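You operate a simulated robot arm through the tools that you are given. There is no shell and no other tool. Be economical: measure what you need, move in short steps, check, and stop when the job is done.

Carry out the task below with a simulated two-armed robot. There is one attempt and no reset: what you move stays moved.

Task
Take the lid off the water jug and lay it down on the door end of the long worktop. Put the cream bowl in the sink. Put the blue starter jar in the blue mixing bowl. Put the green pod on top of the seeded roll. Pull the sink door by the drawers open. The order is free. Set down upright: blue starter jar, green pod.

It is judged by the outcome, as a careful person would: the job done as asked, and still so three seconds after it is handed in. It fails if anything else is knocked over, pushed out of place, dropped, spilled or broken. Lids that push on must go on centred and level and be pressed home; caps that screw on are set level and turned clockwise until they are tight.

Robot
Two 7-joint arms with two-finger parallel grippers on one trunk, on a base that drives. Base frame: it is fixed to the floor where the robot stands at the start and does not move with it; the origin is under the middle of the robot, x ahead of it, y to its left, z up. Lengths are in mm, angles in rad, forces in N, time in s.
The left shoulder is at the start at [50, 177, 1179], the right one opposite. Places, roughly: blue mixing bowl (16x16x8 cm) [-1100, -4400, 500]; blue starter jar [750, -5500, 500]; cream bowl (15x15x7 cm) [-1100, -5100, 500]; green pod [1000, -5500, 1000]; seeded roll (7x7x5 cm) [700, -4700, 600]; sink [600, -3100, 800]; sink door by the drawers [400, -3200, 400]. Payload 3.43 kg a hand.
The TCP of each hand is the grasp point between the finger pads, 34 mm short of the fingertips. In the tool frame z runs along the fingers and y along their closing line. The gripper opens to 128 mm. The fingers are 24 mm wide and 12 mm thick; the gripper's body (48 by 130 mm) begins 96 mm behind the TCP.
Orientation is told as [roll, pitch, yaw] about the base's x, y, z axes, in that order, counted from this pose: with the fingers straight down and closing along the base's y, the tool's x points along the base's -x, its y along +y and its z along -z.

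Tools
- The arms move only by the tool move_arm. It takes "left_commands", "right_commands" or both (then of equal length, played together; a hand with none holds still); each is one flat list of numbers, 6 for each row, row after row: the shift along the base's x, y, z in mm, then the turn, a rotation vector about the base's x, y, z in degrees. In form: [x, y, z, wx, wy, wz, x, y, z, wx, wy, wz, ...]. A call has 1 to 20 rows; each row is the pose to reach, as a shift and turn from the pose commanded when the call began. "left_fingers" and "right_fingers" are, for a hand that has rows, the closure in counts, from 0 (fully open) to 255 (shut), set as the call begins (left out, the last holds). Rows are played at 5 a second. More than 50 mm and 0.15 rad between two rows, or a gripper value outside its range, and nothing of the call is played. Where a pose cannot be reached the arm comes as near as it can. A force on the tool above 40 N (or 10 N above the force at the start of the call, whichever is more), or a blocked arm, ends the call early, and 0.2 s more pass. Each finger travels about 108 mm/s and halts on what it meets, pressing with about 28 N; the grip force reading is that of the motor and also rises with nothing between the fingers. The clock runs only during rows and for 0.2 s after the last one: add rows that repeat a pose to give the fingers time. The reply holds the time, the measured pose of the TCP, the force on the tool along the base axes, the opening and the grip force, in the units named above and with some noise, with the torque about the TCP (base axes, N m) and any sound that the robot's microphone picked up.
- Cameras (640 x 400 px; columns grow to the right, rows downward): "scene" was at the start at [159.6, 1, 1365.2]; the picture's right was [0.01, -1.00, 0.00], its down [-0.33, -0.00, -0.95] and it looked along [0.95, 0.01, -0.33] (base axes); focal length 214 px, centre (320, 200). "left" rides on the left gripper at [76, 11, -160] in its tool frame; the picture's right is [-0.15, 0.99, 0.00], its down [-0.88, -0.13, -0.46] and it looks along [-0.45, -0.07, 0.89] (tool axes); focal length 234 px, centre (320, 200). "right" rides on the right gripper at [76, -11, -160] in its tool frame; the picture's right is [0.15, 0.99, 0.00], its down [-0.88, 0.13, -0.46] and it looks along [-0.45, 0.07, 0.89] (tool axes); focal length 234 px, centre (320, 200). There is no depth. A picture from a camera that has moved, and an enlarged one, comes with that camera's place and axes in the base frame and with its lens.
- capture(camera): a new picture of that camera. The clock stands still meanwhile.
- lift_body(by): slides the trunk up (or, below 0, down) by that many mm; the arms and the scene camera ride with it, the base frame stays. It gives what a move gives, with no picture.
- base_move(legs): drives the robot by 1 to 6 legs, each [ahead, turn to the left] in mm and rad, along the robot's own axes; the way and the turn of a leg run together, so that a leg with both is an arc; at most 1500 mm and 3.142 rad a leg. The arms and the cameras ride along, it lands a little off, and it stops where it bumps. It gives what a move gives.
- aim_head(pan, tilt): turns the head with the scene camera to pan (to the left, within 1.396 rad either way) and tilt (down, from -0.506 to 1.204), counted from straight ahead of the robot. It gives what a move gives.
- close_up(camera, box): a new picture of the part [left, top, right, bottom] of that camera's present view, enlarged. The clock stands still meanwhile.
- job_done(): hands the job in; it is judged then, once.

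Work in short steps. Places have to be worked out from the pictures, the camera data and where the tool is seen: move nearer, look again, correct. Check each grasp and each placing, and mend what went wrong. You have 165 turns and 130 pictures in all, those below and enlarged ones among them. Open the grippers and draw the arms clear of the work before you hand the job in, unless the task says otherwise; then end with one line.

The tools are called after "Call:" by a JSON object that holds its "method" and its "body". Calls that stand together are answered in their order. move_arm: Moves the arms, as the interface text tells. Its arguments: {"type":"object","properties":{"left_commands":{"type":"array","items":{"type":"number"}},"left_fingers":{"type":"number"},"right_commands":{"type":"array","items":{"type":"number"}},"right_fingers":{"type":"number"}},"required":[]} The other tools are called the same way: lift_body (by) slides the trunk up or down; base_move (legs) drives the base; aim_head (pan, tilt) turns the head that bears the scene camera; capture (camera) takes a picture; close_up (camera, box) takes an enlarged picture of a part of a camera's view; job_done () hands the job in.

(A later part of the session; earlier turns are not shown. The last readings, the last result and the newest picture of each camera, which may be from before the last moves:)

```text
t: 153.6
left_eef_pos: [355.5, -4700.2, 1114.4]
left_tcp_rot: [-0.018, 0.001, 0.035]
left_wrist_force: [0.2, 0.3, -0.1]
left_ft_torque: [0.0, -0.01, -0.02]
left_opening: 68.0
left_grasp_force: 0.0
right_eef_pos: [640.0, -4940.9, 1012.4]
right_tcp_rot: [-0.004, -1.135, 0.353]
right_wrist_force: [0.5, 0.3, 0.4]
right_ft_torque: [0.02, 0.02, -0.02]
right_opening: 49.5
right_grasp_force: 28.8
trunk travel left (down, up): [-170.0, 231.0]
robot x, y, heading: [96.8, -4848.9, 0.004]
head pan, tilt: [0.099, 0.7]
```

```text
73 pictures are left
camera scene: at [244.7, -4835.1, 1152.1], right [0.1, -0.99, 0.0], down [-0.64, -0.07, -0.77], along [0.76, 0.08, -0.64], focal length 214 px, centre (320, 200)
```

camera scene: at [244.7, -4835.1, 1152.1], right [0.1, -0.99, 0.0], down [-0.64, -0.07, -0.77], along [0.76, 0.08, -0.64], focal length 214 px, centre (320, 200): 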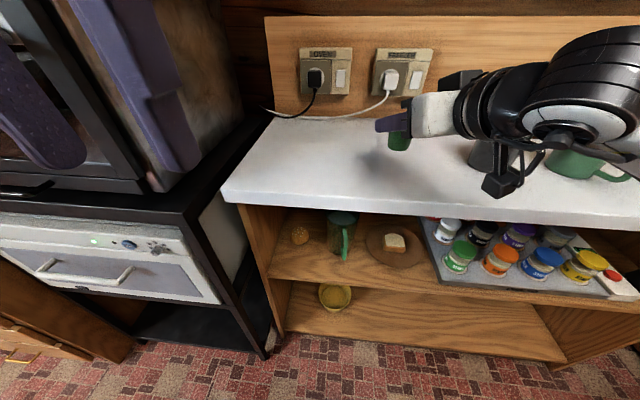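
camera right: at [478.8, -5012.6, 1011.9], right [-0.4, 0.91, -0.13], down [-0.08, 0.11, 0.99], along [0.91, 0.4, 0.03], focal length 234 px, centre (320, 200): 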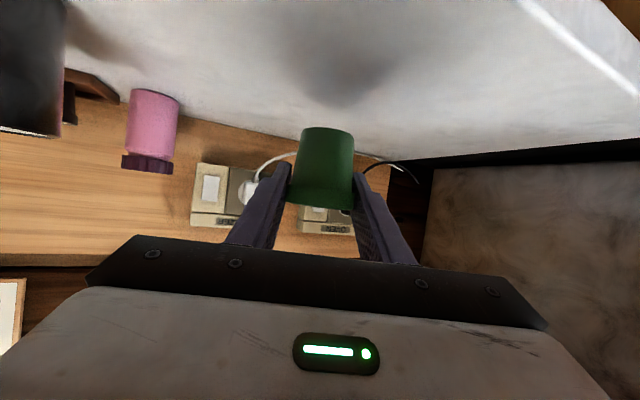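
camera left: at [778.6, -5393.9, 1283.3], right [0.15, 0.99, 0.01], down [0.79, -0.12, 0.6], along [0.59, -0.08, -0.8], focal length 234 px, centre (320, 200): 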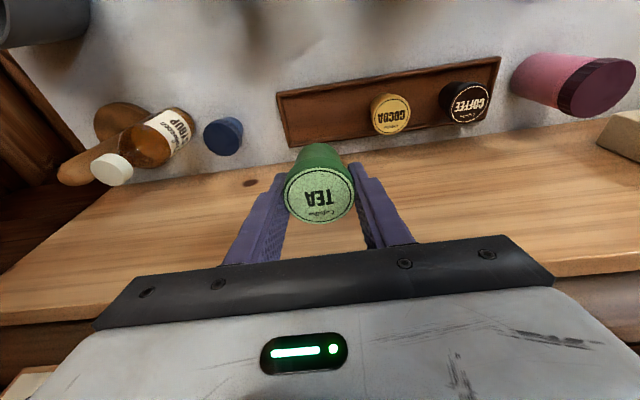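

Pod gripped. Roll estimated at (723,-4715), top ≈608. Retract from the counter, back the base a bit, and lower the trunk.

Call:
{"method": "move_arm", "body": {"right_commands": [-40, -12, 10, 0, 0, 0, -80, -24, 10, 0, 0, 0, -120, -36, 10, 0, 0, 0, -150, -40, 10, 0, 0, 0]}}

Call:
{"method": "base_move", "body": {"legs": [[-90, 0]]}}

Call:
{"method": "lift_body", "body": {"by": -160}}

Call:
{"method": "move_arm", "body": {"right_commands": [10, 5, -45, 0, 0, 0, 20, 10, -90, 0, 0, 0, 30, 20, -120, 0, 0, 0, 40, 40, -135, 0, 0, 0]}}

Call:
{"method": "capture", "body": {"camera": "scene"}}

Call:
{"method": "capture", "body": {"camera": "right"}}

```text
t: 154.6
left_eef_pos: [355.3, -4699.0, 1115.1]
left_tcp_rot: [-0.02, 0.004, 0.036]
left_wrist_force: [0.3, -0.8, -0.2]
left_ft_torque: [0.03, -0.01, 0.01]
left_opening: 67.9
left_grasp_force: 0.0
right_eef_pos: [518.6, -4975.7, 1040.9]
right_tcp_rot: [-0.003, -1.134, 0.354]
right_wrist_force: [0.3, -0.4, -0.7]
right_ft_torque: [0.05, -0.02, 0.04]
right_opening: 49.3
right_grasp_force: 28.4
right hand out of reach, approached as far as the arm can: row 3, 4
trunk travel left (down, up): [-170.0, 231.0]
robot x, y, heading: [95.2, -4845.0, 0.005]
head pan, tilt: [0.099, 0.7]
```

```text
t: 155.7
left_eef_pos: [266.1, -4700.3, 1115.3]
left_tcp_rot: [-0.019, 0.001, 0.035]
left_wrist_force: [-0.9, 0.2, -0.1]
left_ft_torque: [0.01, -0.01, -0.01]
left_opening: 67.8
left_grasp_force: 0.0
right_eef_pos: [429.4, -4977.0, 1040.2]
right_tcp_rot: [-0.003, -1.134, 0.352]
right_wrist_force: [-0.5, 0.1, 0.6]
right_ft_torque: [-0.03, -0.01, 0.02]
right_opening: 49.5
right_grasp_force: 27.3
trunk travel left (down, up): [-170.0, 231.0]
robot x, y, heading: [6.0, -4845.8, 0.004]
head pan, tilt: [0.099, 0.7]
```

```text
t: 157.5
left_eef_pos: [265.5, -4701.1, 954.5]
left_tcp_rot: [-0.02, 0.001, 0.035]
left_wrist_force: [0.3, 0.0, -0.2]
left_ft_torque: [0.03, 0.03, -0.03]
left_opening: 67.7
left_grasp_force: 0.1
right_eef_pos: [428.8, -4976.7, 881.2]
right_tcp_rot: [-0.003, -1.132, 0.35]
right_wrist_force: [0.0, -0.3, 0.3]
right_ft_torque: [0.01, -0.02, 0.0]
right_opening: 49.4
right_grasp_force: 27.5
trunk travel left (down, up): [-10.0, 391.0]
robot x, y, heading: [5.8, -4844.9, 0.008]
head pan, tilt: [0.099, 0.7]
```

```text
t: 158.5
left_eef_pos: [265.3, -4700.0, 954.7]
left_tcp_rot: [-0.019, 0.002, 0.035]
left_wrist_force: [0.5, 0.3, -0.7]
left_ft_torque: [0.0, -0.02, -0.02]
left_opening: 67.8
left_grasp_force: 0.1
right_eef_pos: [470.1, -4935.8, 745.3]
right_tcp_rot: [-0.004, -1.133, 0.353]
right_wrist_force: [-0.1, -0.3, 0.3]
right_ft_torque: [0.0, 0.01, -0.01]
right_opening: 49.3
right_grasp_force: 28.1
right hand out of reach, approached as far as the arm can: row 1, 2, 3
trunk travel left (down, up): [-10.0, 391.0]
robot x, y, heading: [0.9, -4844.2, 0.004]
head pan, tilt: [0.099, 0.7]
```

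```text
72 pictures are left
camera scene: at [155.3, -4835.7, 992.1], right [0.1, -0.99, 0.0], down [-0.64, -0.07, -0.76], along [0.76, 0.08, -0.64], focal length 214 px, centre (320, 200)
```

scene: 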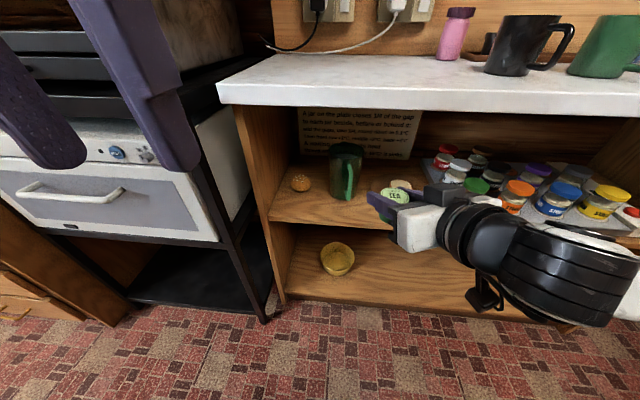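

```text
71 pictures are left
camera right: at [308.5, -5007.4, 744.9], right [-0.4, 0.91, -0.13], down [-0.08, 0.11, 0.99], along [0.91, 0.4, 0.03], focal length 234 px, centre (320, 200)
```

right: 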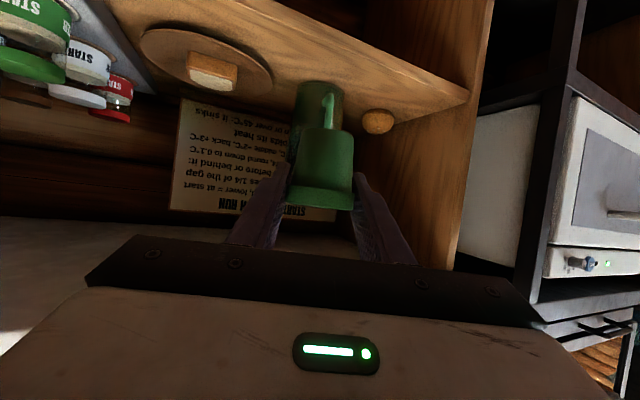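

Roll refined to (730,-4711), top ≈600. Align outside the shelf on the tool axis, then enter at pod bottom ~40 mm above the roll.

Call:
{"method": "move_arm", "body": {"right_commands": [0, 40, -15, 0, 0, 0, 0, 85, -30, 0, 0, 0, 0, 131, -45, 0, 0, 0, 45, 147, -45, 0, 0, 0, 90, 164, -45, 0, 0, 0, 135, 180, -45, 0, 0, 0, 180, 196, -45, 0, 0, 0, 220, 211, -45, 0, 0, 0]}}

Call:
{"method": "capture", "body": {"camera": "right"}}

Call:
{"method": "capture", "body": {"camera": "scene"}}

```text
t: 160.3
left_eef_pos: [264.9, -4700.8, 954.2]
left_tcp_rot: [-0.02, 0.004, 0.035]
left_wrist_force: [-0.2, 0.0, 0.0]
left_ft_torque: [0.01, 0.0, -0.03]
left_opening: 67.7
left_grasp_force: 0.0
right_eef_pos: [690.0, -4726.0, 699.8]
right_tcp_rot: [-0.002, -1.132, 0.354]
right_wrist_force: [-0.6, 0.0, -0.3]
right_ft_torque: [0.02, 0.02, 0.02]
right_opening: 49.1
right_grasp_force: 27.9
trunk travel left (down, up): [-10.0, 391.0]
robot x, y, heading: [7.9, -4844.5, 0.006]
head pan, tilt: [0.099, 0.7]
```

```text
70 pictures are left
camera right: at [527.5, -4796.9, 699.6], right [-0.4, 0.91, -0.13], down [-0.08, 0.11, 0.99], along [0.91, 0.4, 0.03], focal length 234 px, centre (320, 200)
```

right: 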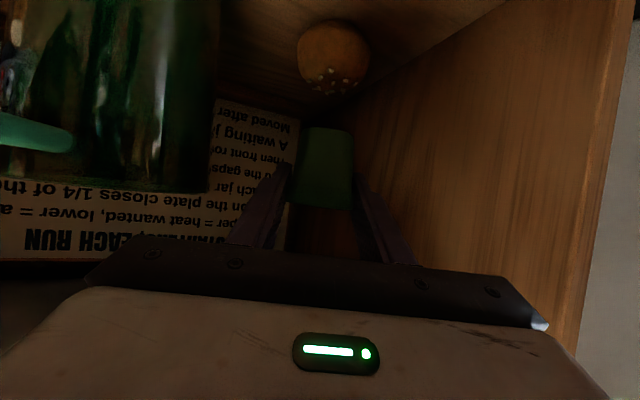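

```text
69 pictures are left
camera scene: at [155.3, -4835.7, 992.1], right [0.1, -0.99, 0.0], down [-0.64, -0.07, -0.76], along [0.76, 0.08, -0.64], focal length 214 px, centre (320, 200)
```

scene: 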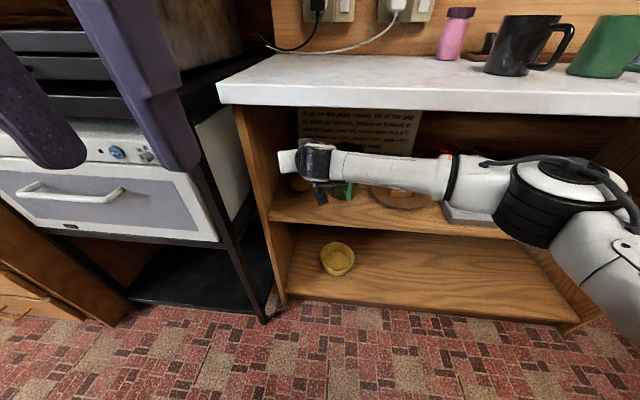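

Roll confirmed at (728,-4714). Move over it and lower until touch.

Call:
{"method": "move_arm", "body": {"right_commands": [20, 6, -5, 0, 0, 0, 38, 12, -10, 0, 0, 0, 38, 12, -25, 0, 0, 0]}}

Call:
{"method": "capture", "body": {"camera": "right"}}

```text
t: 161.1
left_eef_pos: [265.2, -4699.8, 955.6]
left_tcp_rot: [-0.022, 0.001, 0.036]
left_wrist_force: [1.0, 0.6, -0.2]
left_ft_torque: [0.04, 0.03, -0.01]
left_opening: 67.8
left_grasp_force: 0.1
right_eef_pos: [727.5, -4713.9, 675.4]
right_tcp_rot: [-0.004, -1.132, 0.352]
right_wrist_force: [-0.4, -0.1, -0.5]
right_ft_torque: [-0.01, 0.01, 0.0]
right_opening: 49.2
right_grasp_force: 27.8
trunk travel left (down, up): [-10.0, 391.0]
robot x, y, heading: [2.7, -4848.1, -0.0]
head pan, tilt: [0.099, 0.7]
```

```text
68 pictures are left
camera right: at [566.0, -4784.6, 674.9], right [-0.4, 0.91, -0.13], down [-0.08, 0.11, 0.99], along [0.91, 0.4, 0.03], focal length 234 px, centre (320, 200)
```

right: 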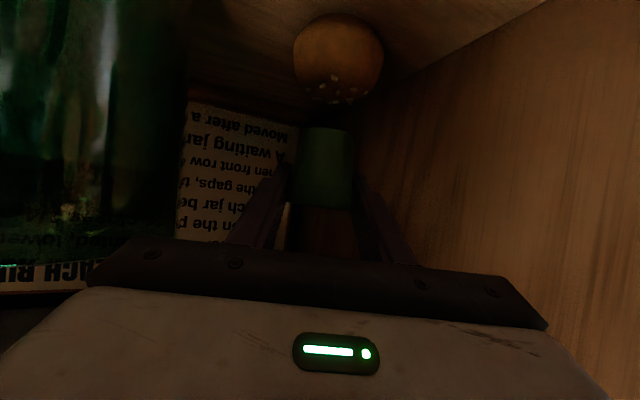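

Aligned in depth and laterally; ~18 mm gap. Lower in fine steps.

Call:
{"method": "move_arm", "body": {"right_commands": [0, 0, -8, 0, 0, 0, 0, 0, -13, 0, 0, 0, 0, 0, -16, 0, 0, 0, 0, 0, -16, 0, 0, 0]}}

Call:
{"method": "close_up", "body": {"camera": "right", "box": [220, 0, 460, 240]}}

```text
t: 162.1
left_eef_pos: [264.8, -4700.0, 954.6]
left_tcp_rot: [-0.018, 0.001, 0.036]
left_wrist_force: [-0.1, -0.4, -0.4]
left_ft_torque: [0.0, 0.04, 0.01]
left_opening: 67.5
left_grasp_force: 0.1
right_eef_pos: [728.7, -4713.8, 659.0]
right_tcp_rot: [-0.003, -1.132, 0.351]
right_wrist_force: [1.3, -0.2, -0.7]
right_ft_torque: [0.0, 0.04, 0.0]
right_opening: 49.1
right_grasp_force: 27.9
trunk travel left (down, up): [-10.0, 391.0]
robot x, y, heading: [0.4, -4848.2, 0.007]
head pan, tilt: [0.099, 0.7]
```

```text
1.67 times, centred on (340, 120) of right
camera zoom: at [566.2, -4784.9, 658.9], right [-0.4, 0.91, -0.13], down [-0.08, 0.11, 0.99], along [0.91, 0.4, 0.03], focal length 390 px, centre (287, 333)
```

zoom: 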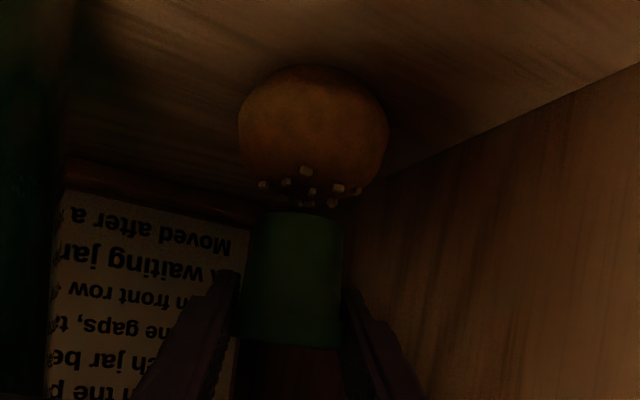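

Nearly touching. Continue in 1.5 mm steps, watching force.

Call:
{"method": "move_arm", "body": {"right_commands": [0, 0, -1.5, 0, 0, 0, 0, 0, -3, 0, 0, 0, 0, 0, -3, 0, 0, 0]}}

Call:
{"method": "move_arm", "body": {"right_commands": [0, 0, -1.5, 0, 0, 0, 0, 0, -3, 0, 0, 0, 0, 0, -3, 0, 0, 0]}}

```text
t: 162.9
left_eef_pos: [264.7, -4700.0, 954.4]
left_tcp_rot: [-0.021, 0.001, 0.034]
left_wrist_force: [0.4, -0.1, -0.1]
left_ft_torque: [0.01, -0.01, 0.02]
left_opening: 67.8
left_grasp_force: 0.0
right_eef_pos: [728.3, -4713.3, 655.6]
right_tcp_rot: [-0.004, -1.134, 0.354]
right_wrist_force: [0.0, -0.4, 1.1]
right_ft_torque: [-0.02, -0.04, 0.04]
right_opening: 49.4
right_grasp_force: 27.8
trunk travel left (down, up): [-10.0, 391.0]
robot x, y, heading: [3.2, -4845.9, -0.0]
head pan, tilt: [0.099, 0.7]
```

```text
t: 163.7
left_eef_pos: [264.1, -4698.9, 955.3]
left_tcp_rot: [-0.02, 0.002, 0.036]
left_wrist_force: [0.1, 0.0, -0.6]
left_ft_torque: [0.0, 0.01, 0.02]
left_opening: 67.7
left_grasp_force: 0.0
right_eef_pos: [729.1, -4712.9, 654.1]
right_tcp_rot: [-0.005, -1.134, 0.351]
right_wrist_force: [-0.3, -0.3, 0.1]
right_ft_torque: [-0.01, 0.0, 0.0]
right_opening: 49.0
right_grasp_force: 27.9
trunk travel left (down, up): [-10.0, 391.0]
robot x, y, heading: [3.1, -4843.4, 0.004]
head pan, tilt: [0.099, 0.7]
```

Call:
{"method": "move_arm", "body": {"right_commands": [0, 0, -1.5, 0, 0, 0, 0, 0, -3, 0, 0, 0, 0, 0, -4, 0, 0, 0, 0, 0, -4, 0, 0, 0]}}

Call:
{"method": "close_up", "body": {"camera": "right", "box": [220, 0, 460, 240]}}

```text
t: 164.7
left_eef_pos: [265.5, -4700.2, 954.2]
left_tcp_rot: [-0.02, 0.0, 0.035]
left_wrist_force: [1.0, -1.1, 1.1]
left_ft_torque: [0.03, 0.0, -0.04]
left_opening: 67.8
left_grasp_force: 0.0
right_eef_pos: [728.4, -4712.5, 650.4]
right_tcp_rot: [-0.001, -1.134, 0.353]
right_wrist_force: [0.6, -0.5, 0.0]
right_ft_torque: [-0.02, -0.02, -0.01]
right_opening: 48.9
right_grasp_force: 28.3
trunk travel left (down, up): [-10.0, 391.0]
robot x, y, heading: [6.8, -4845.9, 0.005]
head pan, tilt: [0.099, 0.7]
```

```text
1.67 times, centred on (340, 120) of right
camera zoom: at [566.2, -4784.4, 648.9], right [-0.4, 0.91, -0.13], down [-0.08, 0.11, 0.99], along [0.91, 0.4, 0.03], focal length 390 px, centre (287, 333)
```

zoom: 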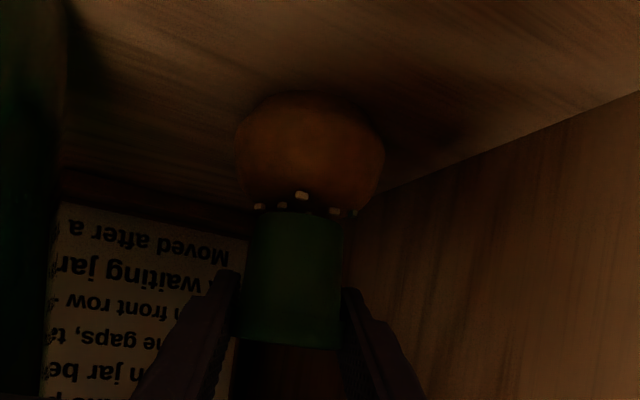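

No force yet; keep lowering.

Call:
{"method": "move_arm", "body": {"right_commands": [0, 0, -1.5, 0, 0, 0, 0, 0, -3, 0, 0, 0, 0, 0, -4.5, 0, 0, 0, 0, 0, -6, 0, 0, 0, 0, 0, -6, 0, 0, 0]}}

```text
t: 165.9
left_eef_pos: [266.4, -4700.3, 954.4]
left_tcp_rot: [-0.02, 0.003, 0.035]
left_wrist_force: [0.3, 1.2, -0.4]
left_ft_torque: [0.0, 0.0, -0.02]
left_opening: 67.8
left_grasp_force: 0.3
right_eef_pos: [727.8, -4712.7, 643.7]
right_tcp_rot: [-0.002, -1.134, 0.353]
right_wrist_force: [0.5, -0.2, 5.4]
right_ft_torque: [-0.01, 0.04, 0.0]
right_opening: 48.9
right_grasp_force: 28.5
trunk travel left (down, up): [-10.0, 391.0]
robot x, y, heading: [4.2, -4845.1, 0.001]
head pan, tilt: [0.099, 0.7]
```

Contact (5 N, no torque: centred). Release.

Call:
{"method": "move_arm", "body": {"right_commands": [0, 0, 0, 0, 0, 0, 0, 0, 0, 0, 0, 0, 0, 0, 0, 0, 0, 0], "right_fingers": 110}}

Call:
{"method": "close_up", "body": {"camera": "right", "box": [220, 0, 460, 240]}}

```text
t: 166.7
left_eef_pos: [265.6, -4700.1, 954.6]
left_tcp_rot: [-0.018, 0.0, 0.035]
left_wrist_force: [0.5, -0.6, 1.0]
left_ft_torque: [-0.02, 0.0, 0.02]
left_opening: 67.8
left_grasp_force: 0.1
right_eef_pos: [727.4, -4712.0, 643.5]
right_tcp_rot: [-0.003, -1.132, 0.35]
right_wrist_force: [0.0, 0.5, -0.6]
right_ft_torque: [-0.04, -0.02, 0.0]
right_opening: 72.7
right_grasp_force: 0.1
trunk travel left (down, up): [-10.0, 391.0]
robot x, y, heading: [3.3, -4844.2, 0.005]
head pan, tilt: [0.099, 0.7]
```

```text
1.67 times, centred on (340, 120) of right
camera zoom: at [566.4, -4784.1, 642.6], right [-0.4, 0.91, -0.13], down [-0.08, 0.11, 0.99], along [0.91, 0.4, 0.03], focal length 390 px, centre (287, 333)
```

zoom: 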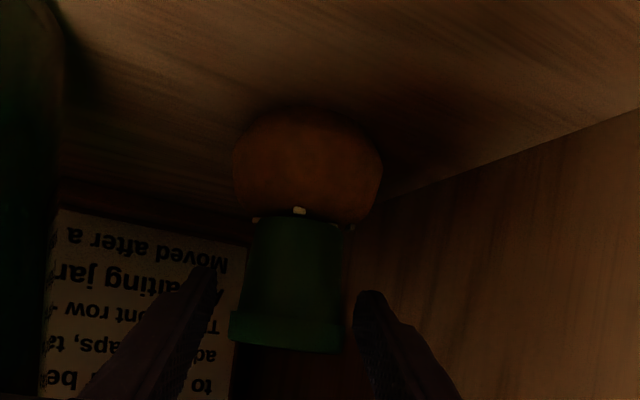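

Pod stands on the roll. Withdraw along the tool axis slowly.

Call:
{"method": "move_arm", "body": {"right_commands": [-8, -3, 3, 0, 0, 0, -20, -7, 9, 0, 0, 0, -45, -16, 15, 0, 0, 0, -85, -31, 20, 0, 0, 0, -130, -47, 25, 0, 0, 0, -175, -63, 25, 0, 0, 0, -220, -80, 25, 0, 0, 0, -250, -90, 25, 0, 0, 0]}}

Call:
{"method": "capture", "body": {"camera": "right"}}

Call:
{"method": "capture", "body": {"camera": "scene"}}

```text
t: 168.5
left_eef_pos: [265.7, -4699.6, 954.5]
left_tcp_rot: [-0.019, 0.002, 0.034]
left_wrist_force: [-0.5, 0.7, 0.1]
left_ft_torque: [-0.03, 0.0, -0.01]
left_opening: 68.1
left_grasp_force: 0.1
right_eef_pos: [478.6, -4803.4, 669.0]
right_tcp_rot: [-0.005, -1.134, 0.352]
right_wrist_force: [-0.9, 0.2, -0.3]
right_ft_torque: [0.02, 0.0, 0.02]
right_opening: 72.8
right_grasp_force: 0.0
trunk travel left (down, up): [-10.0, 391.0]
robot x, y, heading: [2.6, -4844.1, 0.003]
head pan, tilt: [0.099, 0.7]
```

```text
64 pictures are left
camera right: at [316.1, -4875.0, 667.6], right [-0.4, 0.91, -0.13], down [-0.08, 0.11, 0.99], along [0.92, 0.4, 0.03], focal length 234 px, centre (320, 200)
```

right: 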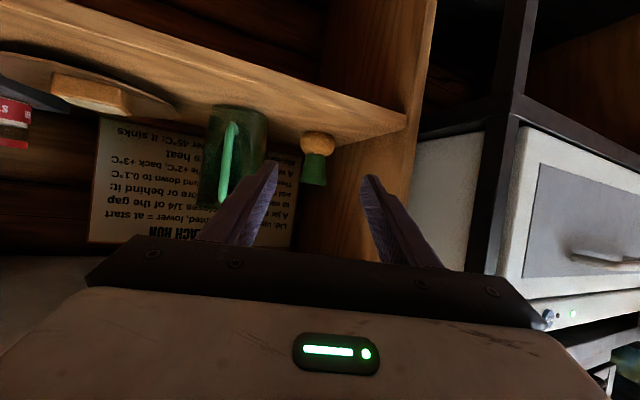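

```text
63 pictures are left
camera scene: at [155.3, -4835.7, 992.1], right [0.1, -0.99, 0.0], down [-0.64, -0.07, -0.76], along [0.76, 0.08, -0.64], focal length 214 px, centre (320, 200)
```

scene: 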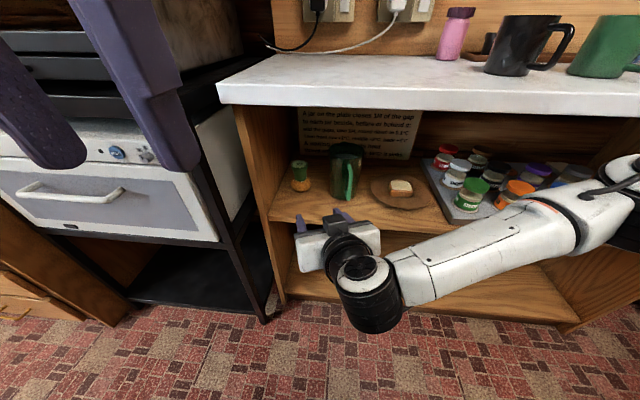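

Pod is upright on the roll. Next the blue jar: I drive to y≈-5290 in front of the starter tray.

Call:
{"method": "base_move", "body": {"legs": [[-120, 0], [0, -1.573], [445, 0], [0, 1.57], [120, 0]]}}

Call:
{"method": "aim_head", "body": {"pan": -0.1, "tilt": 0.6}}

Call:
{"method": "close_up", "body": {"camera": "scene", "box": [120, 80, 520, 330]}}

Call:
{"method": "capture", "body": {"camera": "right"}}

```text
t: 175.9
left_eef_pos: [33.7, -5546.9, 954.0]
left_tcp_rot: [-0.019, 0.004, -1.535]
left_wrist_force: [0.3, 0.4, 0.1]
left_ft_torque: [-0.02, -0.02, -0.03]
left_opening: 67.5
left_grasp_force: 0.0
right_eef_pos: [-69.2, -5756.6, 667.1]
right_tcp_rot: [-0.001, -1.126, -1.212]
right_wrist_force: [-2.7, 5.6, 3.0]
right_ft_torque: [-0.14, 0.14, -0.26]
right_opening: 73.0
right_grasp_force: 0.3
trunk travel left (down, up): [-10.0, 391.0]
robot x, y, heading: [-109.1, -5287.6, -1.569]
head pan, tilt: [0.099, 0.7]
stopped in leg 3: the force on the tool passed its limit (the readings are from after the stop); the commanded pose is now the measured one
```

```text
t: 176.6
left_eef_pos: [32.9, -5547.6, 955.1]
left_tcp_rot: [-0.02, 0.001, -1.534]
left_wrist_force: [-0.4, 0.2, 0.2]
left_ft_torque: [0.02, 0.03, -0.02]
left_opening: 67.6
left_grasp_force: 0.0
right_eef_pos: [-68.8, -5756.1, 668.0]
right_tcp_rot: [-0.002, -1.125, -1.214]
right_wrist_force: [-2.9, 7.1, 3.4]
right_ft_torque: [-0.17, 0.12, -0.37]
right_opening: 72.8
right_grasp_force: 0.6
trunk travel left (down, up): [-10.0, 391.0]
robot x, y, heading: [-111.6, -5286.6, -1.568]
head pan, tilt: [-0.099, 0.6]
```

```text
1.60 times, centred on (320, 205) of scene
camera zoom: at [-124.2, -5443.5, 1000.8], right [-1.0, 0.09, 0.0], down [0.05, 0.56, -0.83], along [-0.08, -0.82, -0.56], focal length 343 px, centre (320, 192)
```

zoom: 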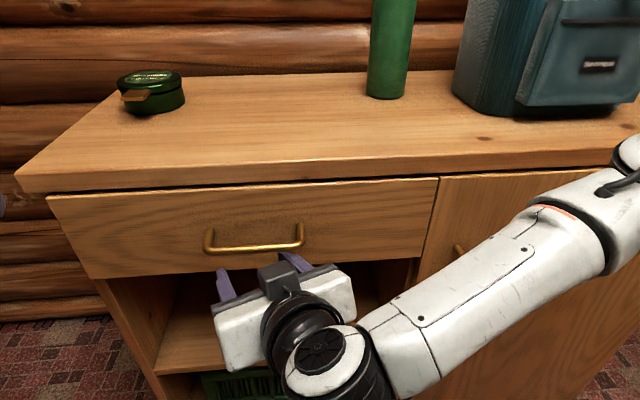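

```text
61 pictures are left
camera right: at [-141.4, -5593.8, 668.0], right [0.9, 0.4, -0.13], down [0.11, 0.08, 0.99], along [0.41, -0.91, 0.02], focal length 234 px, centre (320, 200)
```

right: 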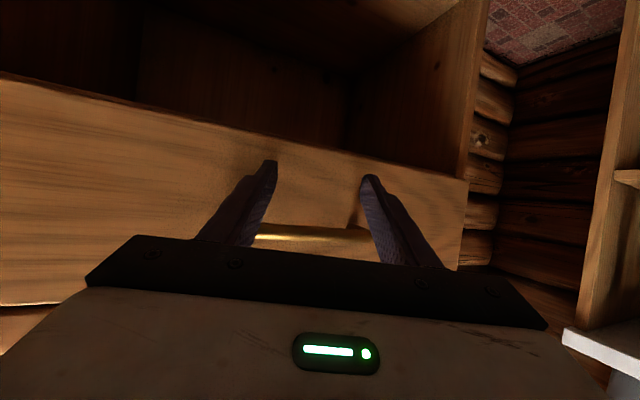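

The fingertips touched the desk drawer front. Back up slightly and turn toward the station.

Call:
{"method": "base_move", "body": {"legs": [[-40, 0], [0, 1.57], [60, 0]]}}

Call:
{"method": "aim_head", "body": {"pan": -0.1, "tilt": 0.5}}

Call:
{"method": "capture", "body": {"camera": "scene"}}

Call:
{"method": "capture", "body": {"camera": "right"}}

```text
t: 181.9
left_eef_pos: [206.0, -5097.7, 953.6]
left_tcp_rot: [-0.02, 0.004, 0.046]
left_wrist_force: [1.3, 1.1, 0.7]
left_ft_torque: [-0.02, 0.01, -0.01]
left_opening: 67.8
left_grasp_force: 0.1
right_eef_pos: [414.9, -5197.6, 666.0]
right_tcp_rot: [-0.002, -1.125, 0.367]
right_wrist_force: [0.6, 0.9, 0.2]
right_ft_torque: [-0.02, -0.03, 0.03]
right_opening: 73.0
right_grasp_force: 0.1
trunk travel left (down, up): [-10.0, 391.0]
robot x, y, heading: [-52.6, -5242.7, 0.017]
head pan, tilt: [-0.099, 0.6]
```

```text
t: 182.6
left_eef_pos: [205.4, -5097.1, 954.6]
left_tcp_rot: [-0.018, 0.003, 0.045]
left_wrist_force: [0.7, 0.4, 0.0]
left_ft_torque: [0.0, 0.0, 0.02]
left_opening: 67.8
left_grasp_force: 0.0
right_eef_pos: [415.7, -5198.2, 666.7]
right_tcp_rot: [-0.001, -1.127, 0.368]
right_wrist_force: [-0.9, 0.7, -0.1]
right_ft_torque: [0.04, 0.0, 0.0]
right_opening: 73.0
right_grasp_force: 0.0
trunk travel left (down, up): [-10.0, 391.0]
robot x, y, heading: [-57.3, -5245.8, 0.011]
head pan, tilt: [-0.099, 0.499]
```

```text
60 pictures are left
camera scene: at [103.6, -5251.9, 1009.8], right [-0.08, -1.0, 0.0], down [-0.48, 0.04, -0.88], along [0.87, -0.07, -0.48], focal length 214 px, centre (320, 200)
```

scene: 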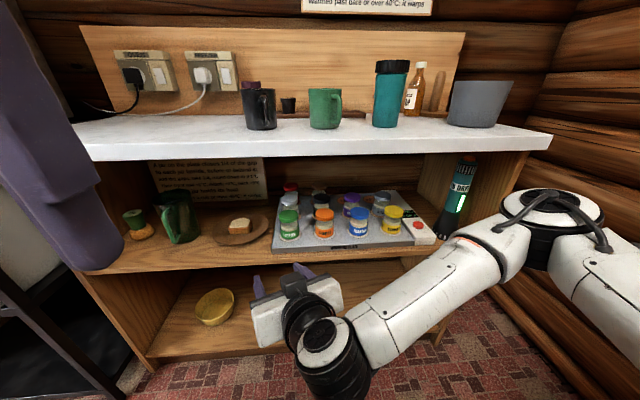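

```text
59 pictures are left
camera right: at [254.7, -5272.2, 667.7], right [-0.41, 0.9, -0.13], down [-0.08, 0.11, 0.99], along [0.91, 0.42, 0.02], focal length 234 px, centre (320, 200)
```

right: 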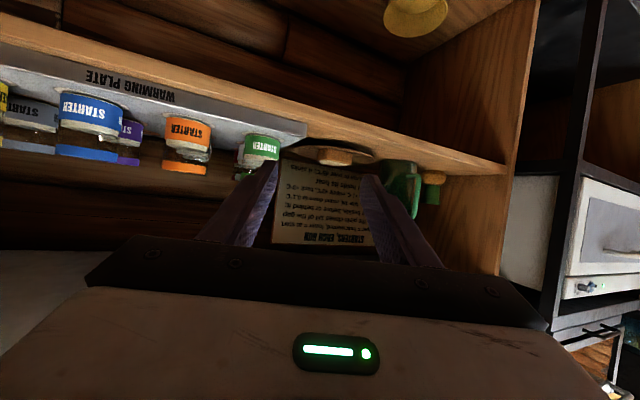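

Blue jar at ≈(657,-5422), mid z≈620. I reorient the right hand to 45° down, yaw 0, at (500,-5422,800).

Call:
{"method": "move_arm", "body": {"right_commands": [0, -35, 25, -0.7, 3.9, -4.2, 10, -70, 50, -1.4, 7.7, -8.3, 20, -110, 75, -2.2, 11.6, -12.5, 40, -150, 100, -2.9, 15.4, -16.6, 60, -190, 120, -3.6, 19.3, -20.8, 84, -224, 135, -3.6, 19.3, -20.8], "right_fingers": 70}}

Call:
{"method": "capture", "body": {"camera": "right"}}

Call:
{"method": "capture", "body": {"camera": "scene"}}

```text
refused: row 4 steps farther than a row can; nothing moved
```

```text
58 pictures are left
camera right: at [254.7, -5272.2, 667.7], right [-0.41, 0.9, -0.13], down [-0.08, 0.11, 0.99], along [0.91, 0.42, 0.02], focal length 234 px, centre (320, 200)
```

right: 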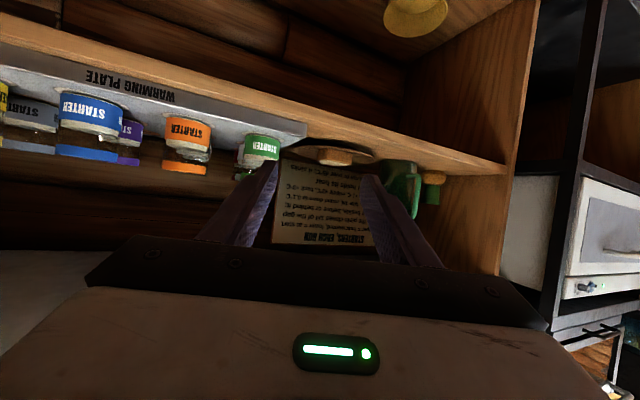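

```text
57 pictures are left
camera scene: at [103.6, -5251.9, 1009.8], right [-0.08, -1.0, 0.0], down [-0.48, 0.04, -0.88], along [0.87, -0.07, -0.48], focal length 214 px, centre (320, 200)
```

scene: 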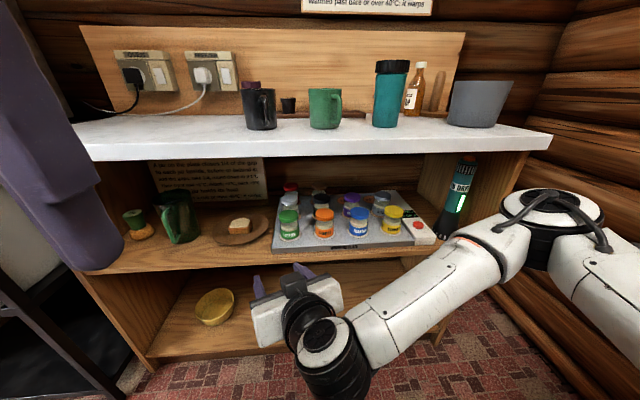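

Steps were too long; redo with more rows.

Call:
{"method": "move_arm", "body": {"right_commands": [0, -30, 20, -0.6, 3.2, -3.5, 8, -60, 40, -1.2, 6.4, -7, 16, -90, 60, -1.8, 9.6, -10.4, 26, -120, 80, -2.4, 12.8, -13.8, 40, -150, 97, -3, 16, -17.3, 54, -180, 113, -3.6, 19.3, -20.8, 70, -205, 125, -3.6, 19.3, -20.8, 84, -224, 135, -3.6, 19.3, -20.8], "right_fingers": 70}}

```text
t: 184.4
left_eef_pos: [206.7, -5097.1, 954.7]
left_tcp_rot: [-0.018, 0.004, 0.045]
left_wrist_force: [-0.3, 0.1, -0.2]
left_ft_torque: [-0.01, 0.0, 0.01]
left_opening: 67.6
left_grasp_force: 0.2
right_eef_pos: [499.2, -5421.3, 802.2]
right_tcp_rot: [-0.003, -0.785, 0.003]
right_wrist_force: [-0.6, 0.1, 0.0]
right_ft_torque: [0.0, 0.0, 0.0]
right_opening: 92.6
right_grasp_force: 0.0
trunk travel left (down, up): [-10.0, 391.0]
robot x, y, heading: [-53.2, -5246.0, 0.016]
head pan, tilt: [-0.099, 0.499]
```

Reached. Look with the right camera and an enlarged scene view.

Call:
{"method": "capture", "body": {"camera": "right"}}

Call:
{"method": "close_up", "body": {"camera": "scene", "box": [260, 120, 460, 260]}}

```text
56 pictures are left
camera right: at [333.3, -5433.9, 862.2], right [-0.1, 0.99, -0.1], down [0.3, 0.13, 0.94], along [0.95, 0.07, -0.31], focal length 234 px, centre (320, 200)
```

right: 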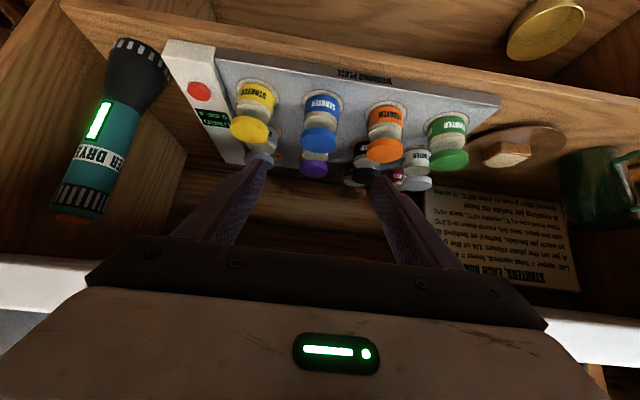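

```text
2.86 times, centred on (360, 190) of scene
camera zoom: at [103.6, -5251.9, 1009.8], right [-0.08, -1.0, 0.0], down [-0.48, 0.04, -0.88], along [0.87, -0.07, -0.48], focal length 613 px, centre (206, 229)
```

zoom: 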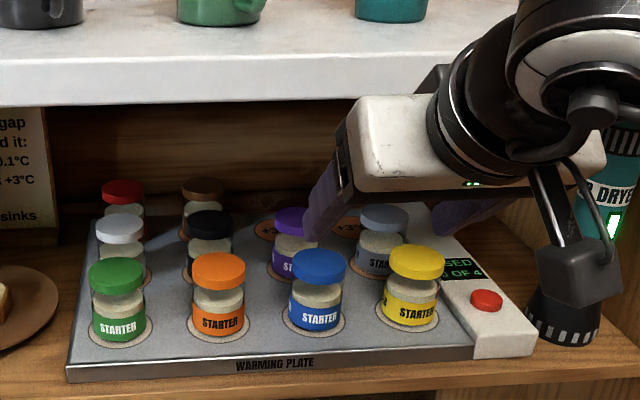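

Jar at (660,-5421), cap top ≈658. Advance along the axis to ~40 mm short and re-check.

Call:
{"method": "move_arm", "body": {"right_commands": [33, 0, -32, 0, 0, 0, 66, 0, -63, 0, 0, 0, 99, 0, -95, 0, 0, 0, 132, 0, -126, 0, 0, 0]}}

Call:
{"method": "capture", "body": {"camera": "right"}}

```text
t: 185.4
left_eef_pos: [206.7, -5097.5, 955.9]
left_tcp_rot: [-0.02, 0.003, 0.045]
left_wrist_force: [0.3, 0.2, 0.8]
left_ft_torque: [0.02, 0.01, 0.0]
left_opening: 67.4
left_grasp_force: 0.1
right_eef_pos: [632.3, -5423.1, 676.6]
right_tcp_rot: [-0.001, -0.785, 0.001]
right_wrist_force: [0.7, -0.7, -0.2]
right_ft_torque: [0.02, -0.03, -0.01]
right_opening: 92.7
right_grasp_force: 0.2
trunk travel left (down, up): [-10.0, 391.0]
robot x, y, heading: [-54.2, -5245.9, 0.018]
head pan, tilt: [-0.099, 0.499]
```

```text
54 pictures are left
camera right: at [465.9, -5434.3, 736.1], right [-0.1, 0.99, -0.1], down [0.3, 0.13, 0.94], along [0.95, 0.07, -0.31], focal length 234 px, centre (320, 200)
```

right: 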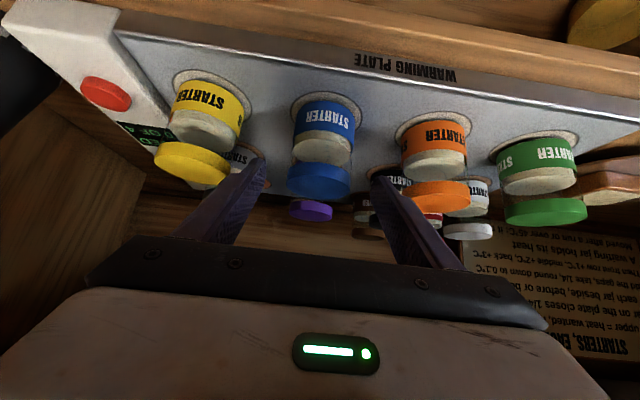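

Cap centre about (666,-5422,650). Advance the last 33 mm and grip.

Call:
{"method": "move_arm", "body": {"right_commands": [11, 0, -10, 0, 0, 0, 22, 1, -20, 0, 0, 0, 33, 1, -30, 0, 0, 0]}}

Call:
{"method": "move_arm", "body": {"right_commands": [0, 0, 0, 0, 0, 0, 0, 0, 0, 0, 0, 0, 0, 0, 0, 0, 0, 0, 0, 0, 0, 0, 0, 0], "right_fingers": 255}}

Call:
{"method": "capture", "body": {"camera": "right"}}

```text
t: 186.2
left_eef_pos: [205.9, -5098.0, 952.6]
left_tcp_rot: [-0.019, 0.004, 0.045]
left_wrist_force: [-0.9, -0.5, -0.1]
left_ft_torque: [0.0, 0.03, -0.02]
left_opening: 67.7
left_grasp_force: 0.1
right_eef_pos: [664.6, -5420.6, 645.8]
right_tcp_rot: [0.0, -0.784, 0.002]
right_wrist_force: [0.4, 0.7, -0.3]
right_ft_torque: [0.0, -0.02, 0.0]
right_opening: 92.8
right_grasp_force: 0.1
trunk travel left (down, up): [-10.0, 391.0]
robot x, y, heading: [-52.1, -5246.9, 0.017]
head pan, tilt: [-0.099, 0.499]
```

```text
t: 187.2
left_eef_pos: [205.2, -5098.9, 954.5]
left_tcp_rot: [-0.019, 0.003, 0.045]
left_wrist_force: [-0.1, -0.8, 1.2]
left_ft_torque: [0.0, -0.01, -0.01]
left_opening: 67.8
left_grasp_force: 0.2
right_eef_pos: [664.9, -5420.7, 646.8]
right_tcp_rot: [-0.003, -0.785, 0.003]
right_wrist_force: [0.5, -1.4, -0.7]
right_ft_torque: [0.01, -0.01, -0.02]
right_opening: 57.2
right_grasp_force: 27.7
trunk travel left (down, up): [-10.0, 391.0]
robot x, y, heading: [-52.6, -5243.2, 0.017]
head pan, tilt: [-0.099, 0.499]
```

```text
53 pictures are left
camera right: at [498.6, -5433.0, 705.8], right [-0.1, 0.99, -0.1], down [0.3, 0.13, 0.94], along [0.95, 0.07, -0.31], focal length 234 px, centre (320, 200)
```

right: 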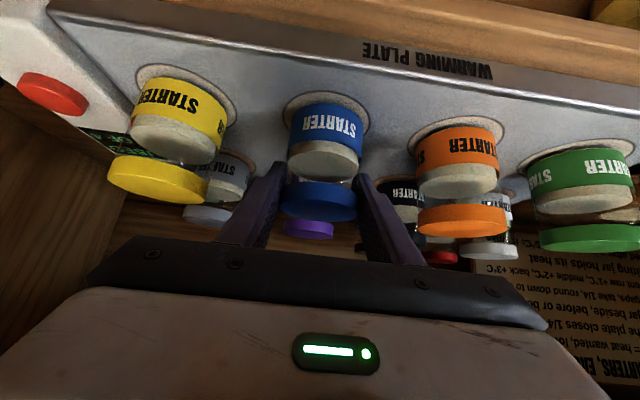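

Gripping the blue cap (57 mm). Lift a little and check that the jar comes along.

Call:
{"method": "move_arm", "body": {"right_commands": [0, 0, 8, 0, 0, 0, 0, 0, 20, 0, 0, 0, 0, 0, 30, 0, 0, 0]}}

Call:
{"method": "capture", "body": {"camera": "right"}}

```text
t: 188.0
left_eef_pos: [205.9, -5096.9, 954.4]
left_tcp_rot: [-0.02, 0.002, 0.046]
left_wrist_force: [-0.2, 0.9, 0.5]
left_ft_torque: [-0.01, 0.04, 0.04]
left_opening: 67.8
left_grasp_force: 0.0
right_eef_pos: [664.0, -5420.0, 676.9]
right_tcp_rot: [-0.001, -0.782, 0.001]
right_wrist_force: [0.2, -0.1, -2.8]
right_ft_torque: [0.0, 0.02, 0.02]
right_opening: 57.3
right_grasp_force: 27.8
trunk travel left (down, up): [-10.0, 391.0]
robot x, y, heading: [-55.8, -5248.6, 0.014]
head pan, tilt: [-0.099, 0.499]
```

```text
52 pictures are left
camera right: at [498.2, -5432.6, 735.8], right [-0.1, 0.99, -0.1], down [0.3, 0.13, 0.94], along [0.95, 0.07, -0.31], focal length 234 px, centre (320, 200)
```

right: 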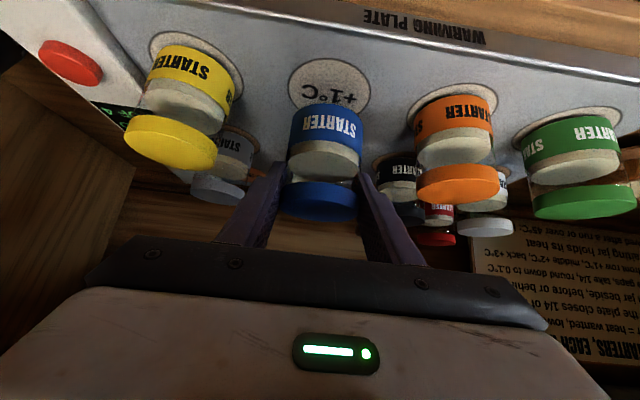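

The whole jar comes up. Withdraw along the tool axis out of the shelf.

Call:
{"method": "move_arm", "body": {"right_commands": [-30, 0, 22, 0, 0, 0, -62, 0, 44, 0, 0, 0, -95, 0, 66, 0, 0, 0, -128, 0, 88, 0, 0, 0, -160, 0, 110, 0, 0, 0, -180, 0, 120, 0, 0, 0]}}

```text
t: 189.4
left_eef_pos: [206.1, -5097.5, 953.6]
left_tcp_rot: [-0.02, 0.003, 0.044]
left_wrist_force: [-0.1, 0.8, 0.2]
left_ft_torque: [0.02, -0.02, 0.0]
left_opening: 67.7
left_grasp_force: 0.1
right_eef_pos: [483.9, -5422.0, 796.5]
right_tcp_rot: [0.0, -0.784, 0.0]
right_wrist_force: [0.7, 0.4, -2.6]
right_ft_torque: [0.0, 0.02, 0.01]
right_opening: 57.3
right_grasp_force: 27.8
trunk travel left (down, up): [-10.0, 391.0]
robot x, y, heading: [-55.5, -5243.0, 0.016]
head pan, tilt: [-0.099, 0.499]
```

Back off, turn and drive across to face the mixing-bowl shelf.

Call:
{"method": "base_move", "body": {"legs": [[-170, 0], [0, 1.555], [620, 0], [0, 1.57]]}}

Call:
{"method": "aim_head", "body": {"pan": -0.1, "tilt": 0.55}}

Call:
{"method": "capture", "body": {"camera": "scene"}}

```text
t: 201.5
left_eef_pos: [-479.9, -4777.6, 953.3]
left_tcp_rot: [-0.019, 0.003, -3.123]
left_wrist_force: [-0.2, -0.1, -0.2]
left_ft_torque: [0.02, 0.01, 0.0]
left_opening: 67.8
left_grasp_force: 0.1
right_eef_pos: [-750.1, -4445.3, 796.8]
right_tcp_rot: [-0.001, -0.784, 3.115]
right_wrist_force: [-0.6, 0.1, -1.7]
right_ft_torque: [0.0, 0.0, -0.02]
right_opening: 57.4
right_grasp_force: 28.4
trunk travel left (down, up): [-10.0, 391.0]
robot x, y, heading: [-219.9, -4637.1, 3.129]
head pan, tilt: [-0.099, 0.499]
```

```text
t: 202.1
left_eef_pos: [-481.2, -4776.7, 954.7]
left_tcp_rot: [-0.018, 0.004, -3.122]
left_wrist_force: [-0.2, -0.8, 0.1]
left_ft_torque: [-0.03, 0.0, -0.01]
left_opening: 67.7
left_grasp_force: 0.0
right_eef_pos: [-749.9, -4445.8, 795.8]
right_tcp_rot: [0.0, -0.785, 3.116]
right_wrist_force: [-0.1, -0.1, -2.3]
right_ft_torque: [0.01, 0.05, -0.02]
right_opening: 57.2
right_grasp_force: 28.5
trunk travel left (down, up): [-10.0, 391.0]
robot x, y, heading: [-221.4, -4634.8, 3.126]
head pan, tilt: [-0.099, 0.55]
```

```text
51 pictures are left
camera scene: at [-380.4, -4624.9, 1005.2], right [0.11, 0.99, 0.0], down [0.52, -0.06, -0.85], along [-0.85, 0.09, -0.52], focal length 214 px, centre (320, 200)
```

scene: 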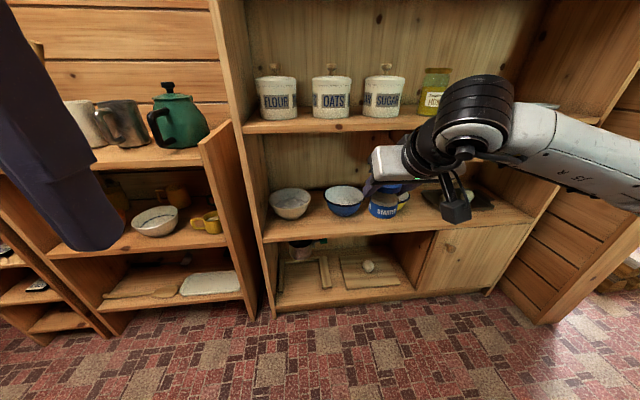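

Blue mixing bowl at (-1126,-4441), rim ≈577. Drive 200 mm ahead.

Call:
{"method": "base_move", "body": {"legs": [[200, 0.012]]}}

Call:
{"method": "capture", "body": {"camera": "right"}}

Call:
{"method": "capture", "body": {"camera": "scene"}}

```text
t: 203.7
left_eef_pos: [-678.5, -4777.2, 955.0]
left_tcp_rot: [-0.021, 0.005, -3.113]
left_wrist_force: [0.9, 0.4, 0.5]
left_ft_torque: [0.02, -0.02, 0.02]
left_opening: 67.7
left_grasp_force: 0.1
right_eef_pos: [-951.9, -4450.1, 796.2]
right_tcp_rot: [-0.001, -0.784, 3.125]
right_wrist_force: [-0.3, -0.5, -2.3]
right_ft_torque: [0.01, -0.01, -0.01]
right_opening: 57.2
right_grasp_force: 28.2
trunk travel left (down, up): [-10.0, 391.0]
robot x, y, heading: [-417.3, -4632.0, 3.14]
head pan, tilt: [-0.099, 0.55]
```

```text
50 pictures are left
camera right: at [-785.0, -4441.5, 856.1], right [0.09, -0.99, -0.1], down [-0.3, -0.13, 0.94], along [-0.95, -0.05, -0.31], focal length 234 px, centre (320, 200)
```

right: 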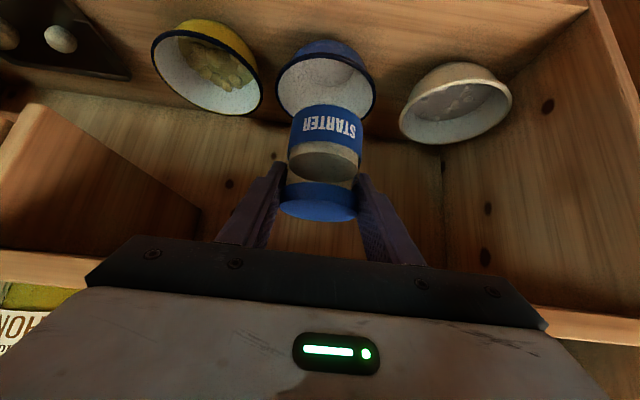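

```text
49 pictures are left
camera scene: at [-580.2, -4625.0, 1005.2], right [0.1, 0.99, 0.0], down [0.52, -0.05, -0.85], along [-0.85, 0.09, -0.52], focal length 214 px, centre (320, 200)
```

scene: 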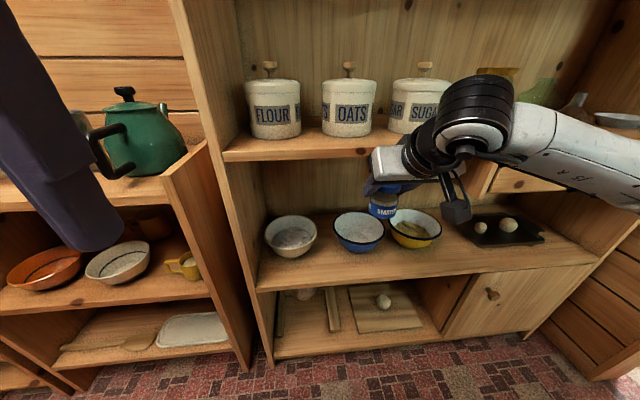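

Rim centre is around (-1098,-4443). I move the jar to above the bowl's near side and look again.

Call:
{"method": "move_arm", "body": {"right_commands": [-35, 1, -20, 0, 0, 0, -70, 3, -45, 0, 0, 0, -105, 5, -70, 0, 0, 0, -125, 7, -90, 0, 0, 0]}}

Call:
{"method": "capture", "body": {"camera": "right"}}

Call:
{"method": "close_up", "body": {"camera": "scene", "box": [290, 140, 490, 280]}}

```text
t: 204.3
left_eef_pos: [-678.3, -4777.1, 954.4]
left_tcp_rot: [-0.021, 0.007, -3.113]
left_wrist_force: [0.7, -0.5, 0.1]
left_ft_torque: [-0.01, 0.0, 0.03]
left_opening: 67.7
left_grasp_force: 0.0
right_eef_pos: [-1000.6, -4447.5, 763.6]
right_tcp_rot: [-0.005, -0.786, 3.131]
right_wrist_force: [14.9, 4.0, -1.6]
right_ft_torque: [-0.46, 1.46, 0.45]
right_opening: 57.3
right_grasp_force: 28.0
trunk travel left (down, up): [-10.0, 391.0]
robot x, y, heading: [-417.1, -4633.0, 3.138]
head pan, tilt: [-0.099, 0.55]
stopped in row 2 (right hand): the force on the tool passed its limit (the readings are from after the stop); the commanded pose is now the measured one
```

```text
48 pictures are left
camera right: at [-834.1, -4438.8, 824.0], right [0.09, -0.99, -0.11], down [-0.3, -0.13, 0.94], along [-0.95, -0.05, -0.31], focal length 234 px, centre (320, 200)
```

right: 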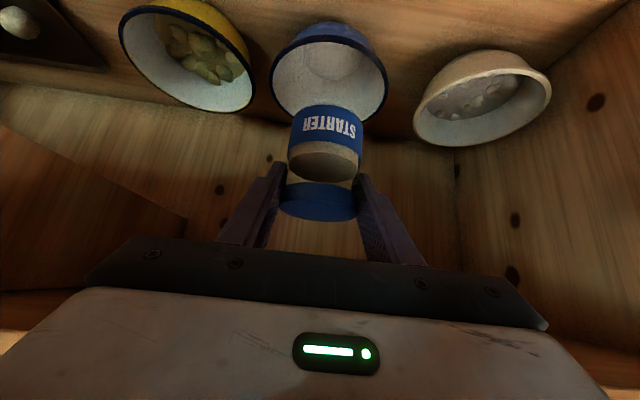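

```text
2.86 times, centred on (390, 210) of scene
camera zoom: at [-578.9, -4624.2, 1005.4], right [0.1, 0.99, 0.0], down [0.52, -0.05, -0.85], along [-0.85, 0.09, -0.52], focal length 613 px, centre (120, 171)
```

zoom: 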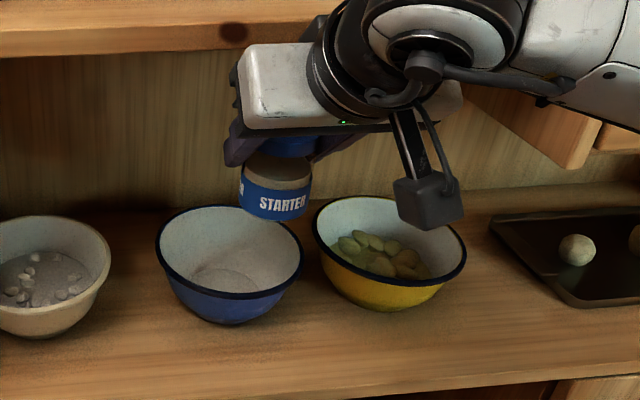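

The gripper housing met the upper shelf's front edge. I back off, flatten the tool by 20° (jar tilts slightly, lid on), and enter lower.

Call:
{"method": "move_arm", "body": {"right_commands": [20, 0, 0, 0, 0, 0, 45, 0, -10, 0, 0, 0, 45, 0, -30, 0, 7, 0, 45, 0, -50, 0, 14, 0, 45, 0, -72, 0, 20, 0, 10, 0, -80, 0, 20, 0, -25, 0, -86, 0, 20, 0, -60, 0, -88, 0, 20, 0]}}

Call:
{"method": "capture", "body": {"camera": "right"}}

Call:
{"method": "close_up", "body": {"camera": "scene", "box": [290, 140, 490, 280]}}

```text
t: 206.1
left_eef_pos: [-679.3, -4776.9, 953.8]
left_tcp_rot: [-0.018, 0.007, -3.114]
left_wrist_force: [-0.7, -0.1, 0.3]
left_ft_torque: [-0.01, 0.0, 0.02]
left_opening: 67.6
left_grasp_force: 0.0
right_eef_pos: [-1063.2, -4447.9, 675.6]
right_tcp_rot: [0.009, -1.129, 3.123]
right_wrist_force: [0.1, 0.0, -1.5]
right_ft_torque: [0.04, -0.02, 0.03]
right_opening: 57.4
right_grasp_force: 28.0
trunk travel left (down, up): [-10.0, 391.0]
robot x, y, heading: [-420.1, -4637.2, 3.137]
head pan, tilt: [-0.099, 0.55]
```

```text
46 pictures are left
camera right: at [-886.0, -4439.3, 675.1], right [0.05, -0.99, -0.13], down [0.04, -0.13, 0.99], along [-1.0, -0.05, 0.03], focal length 234 px, centre (320, 200)
```

right: 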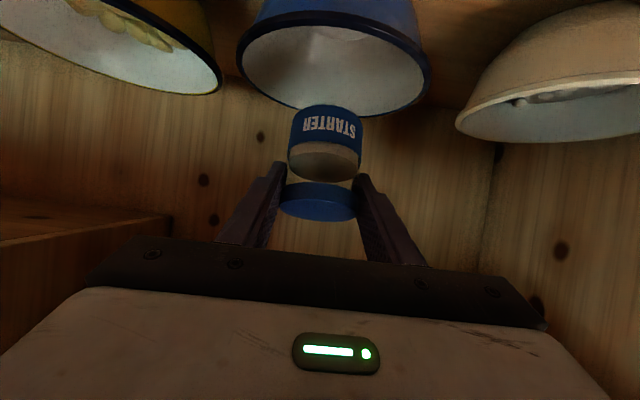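

```text
2.86 times, centred on (390, 210) of scene
camera zoom: at [-580.2, -4624.8, 1005.2], right [0.1, 0.99, 0.0], down [0.52, -0.05, -0.85], along [-0.85, 0.09, -0.52], focal length 613 px, centre (120, 171)
```

zoom: 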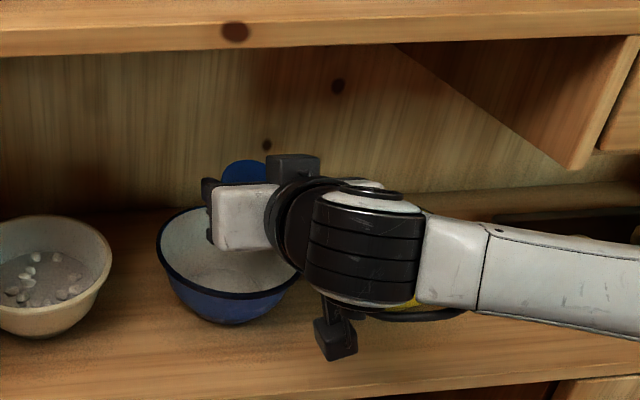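

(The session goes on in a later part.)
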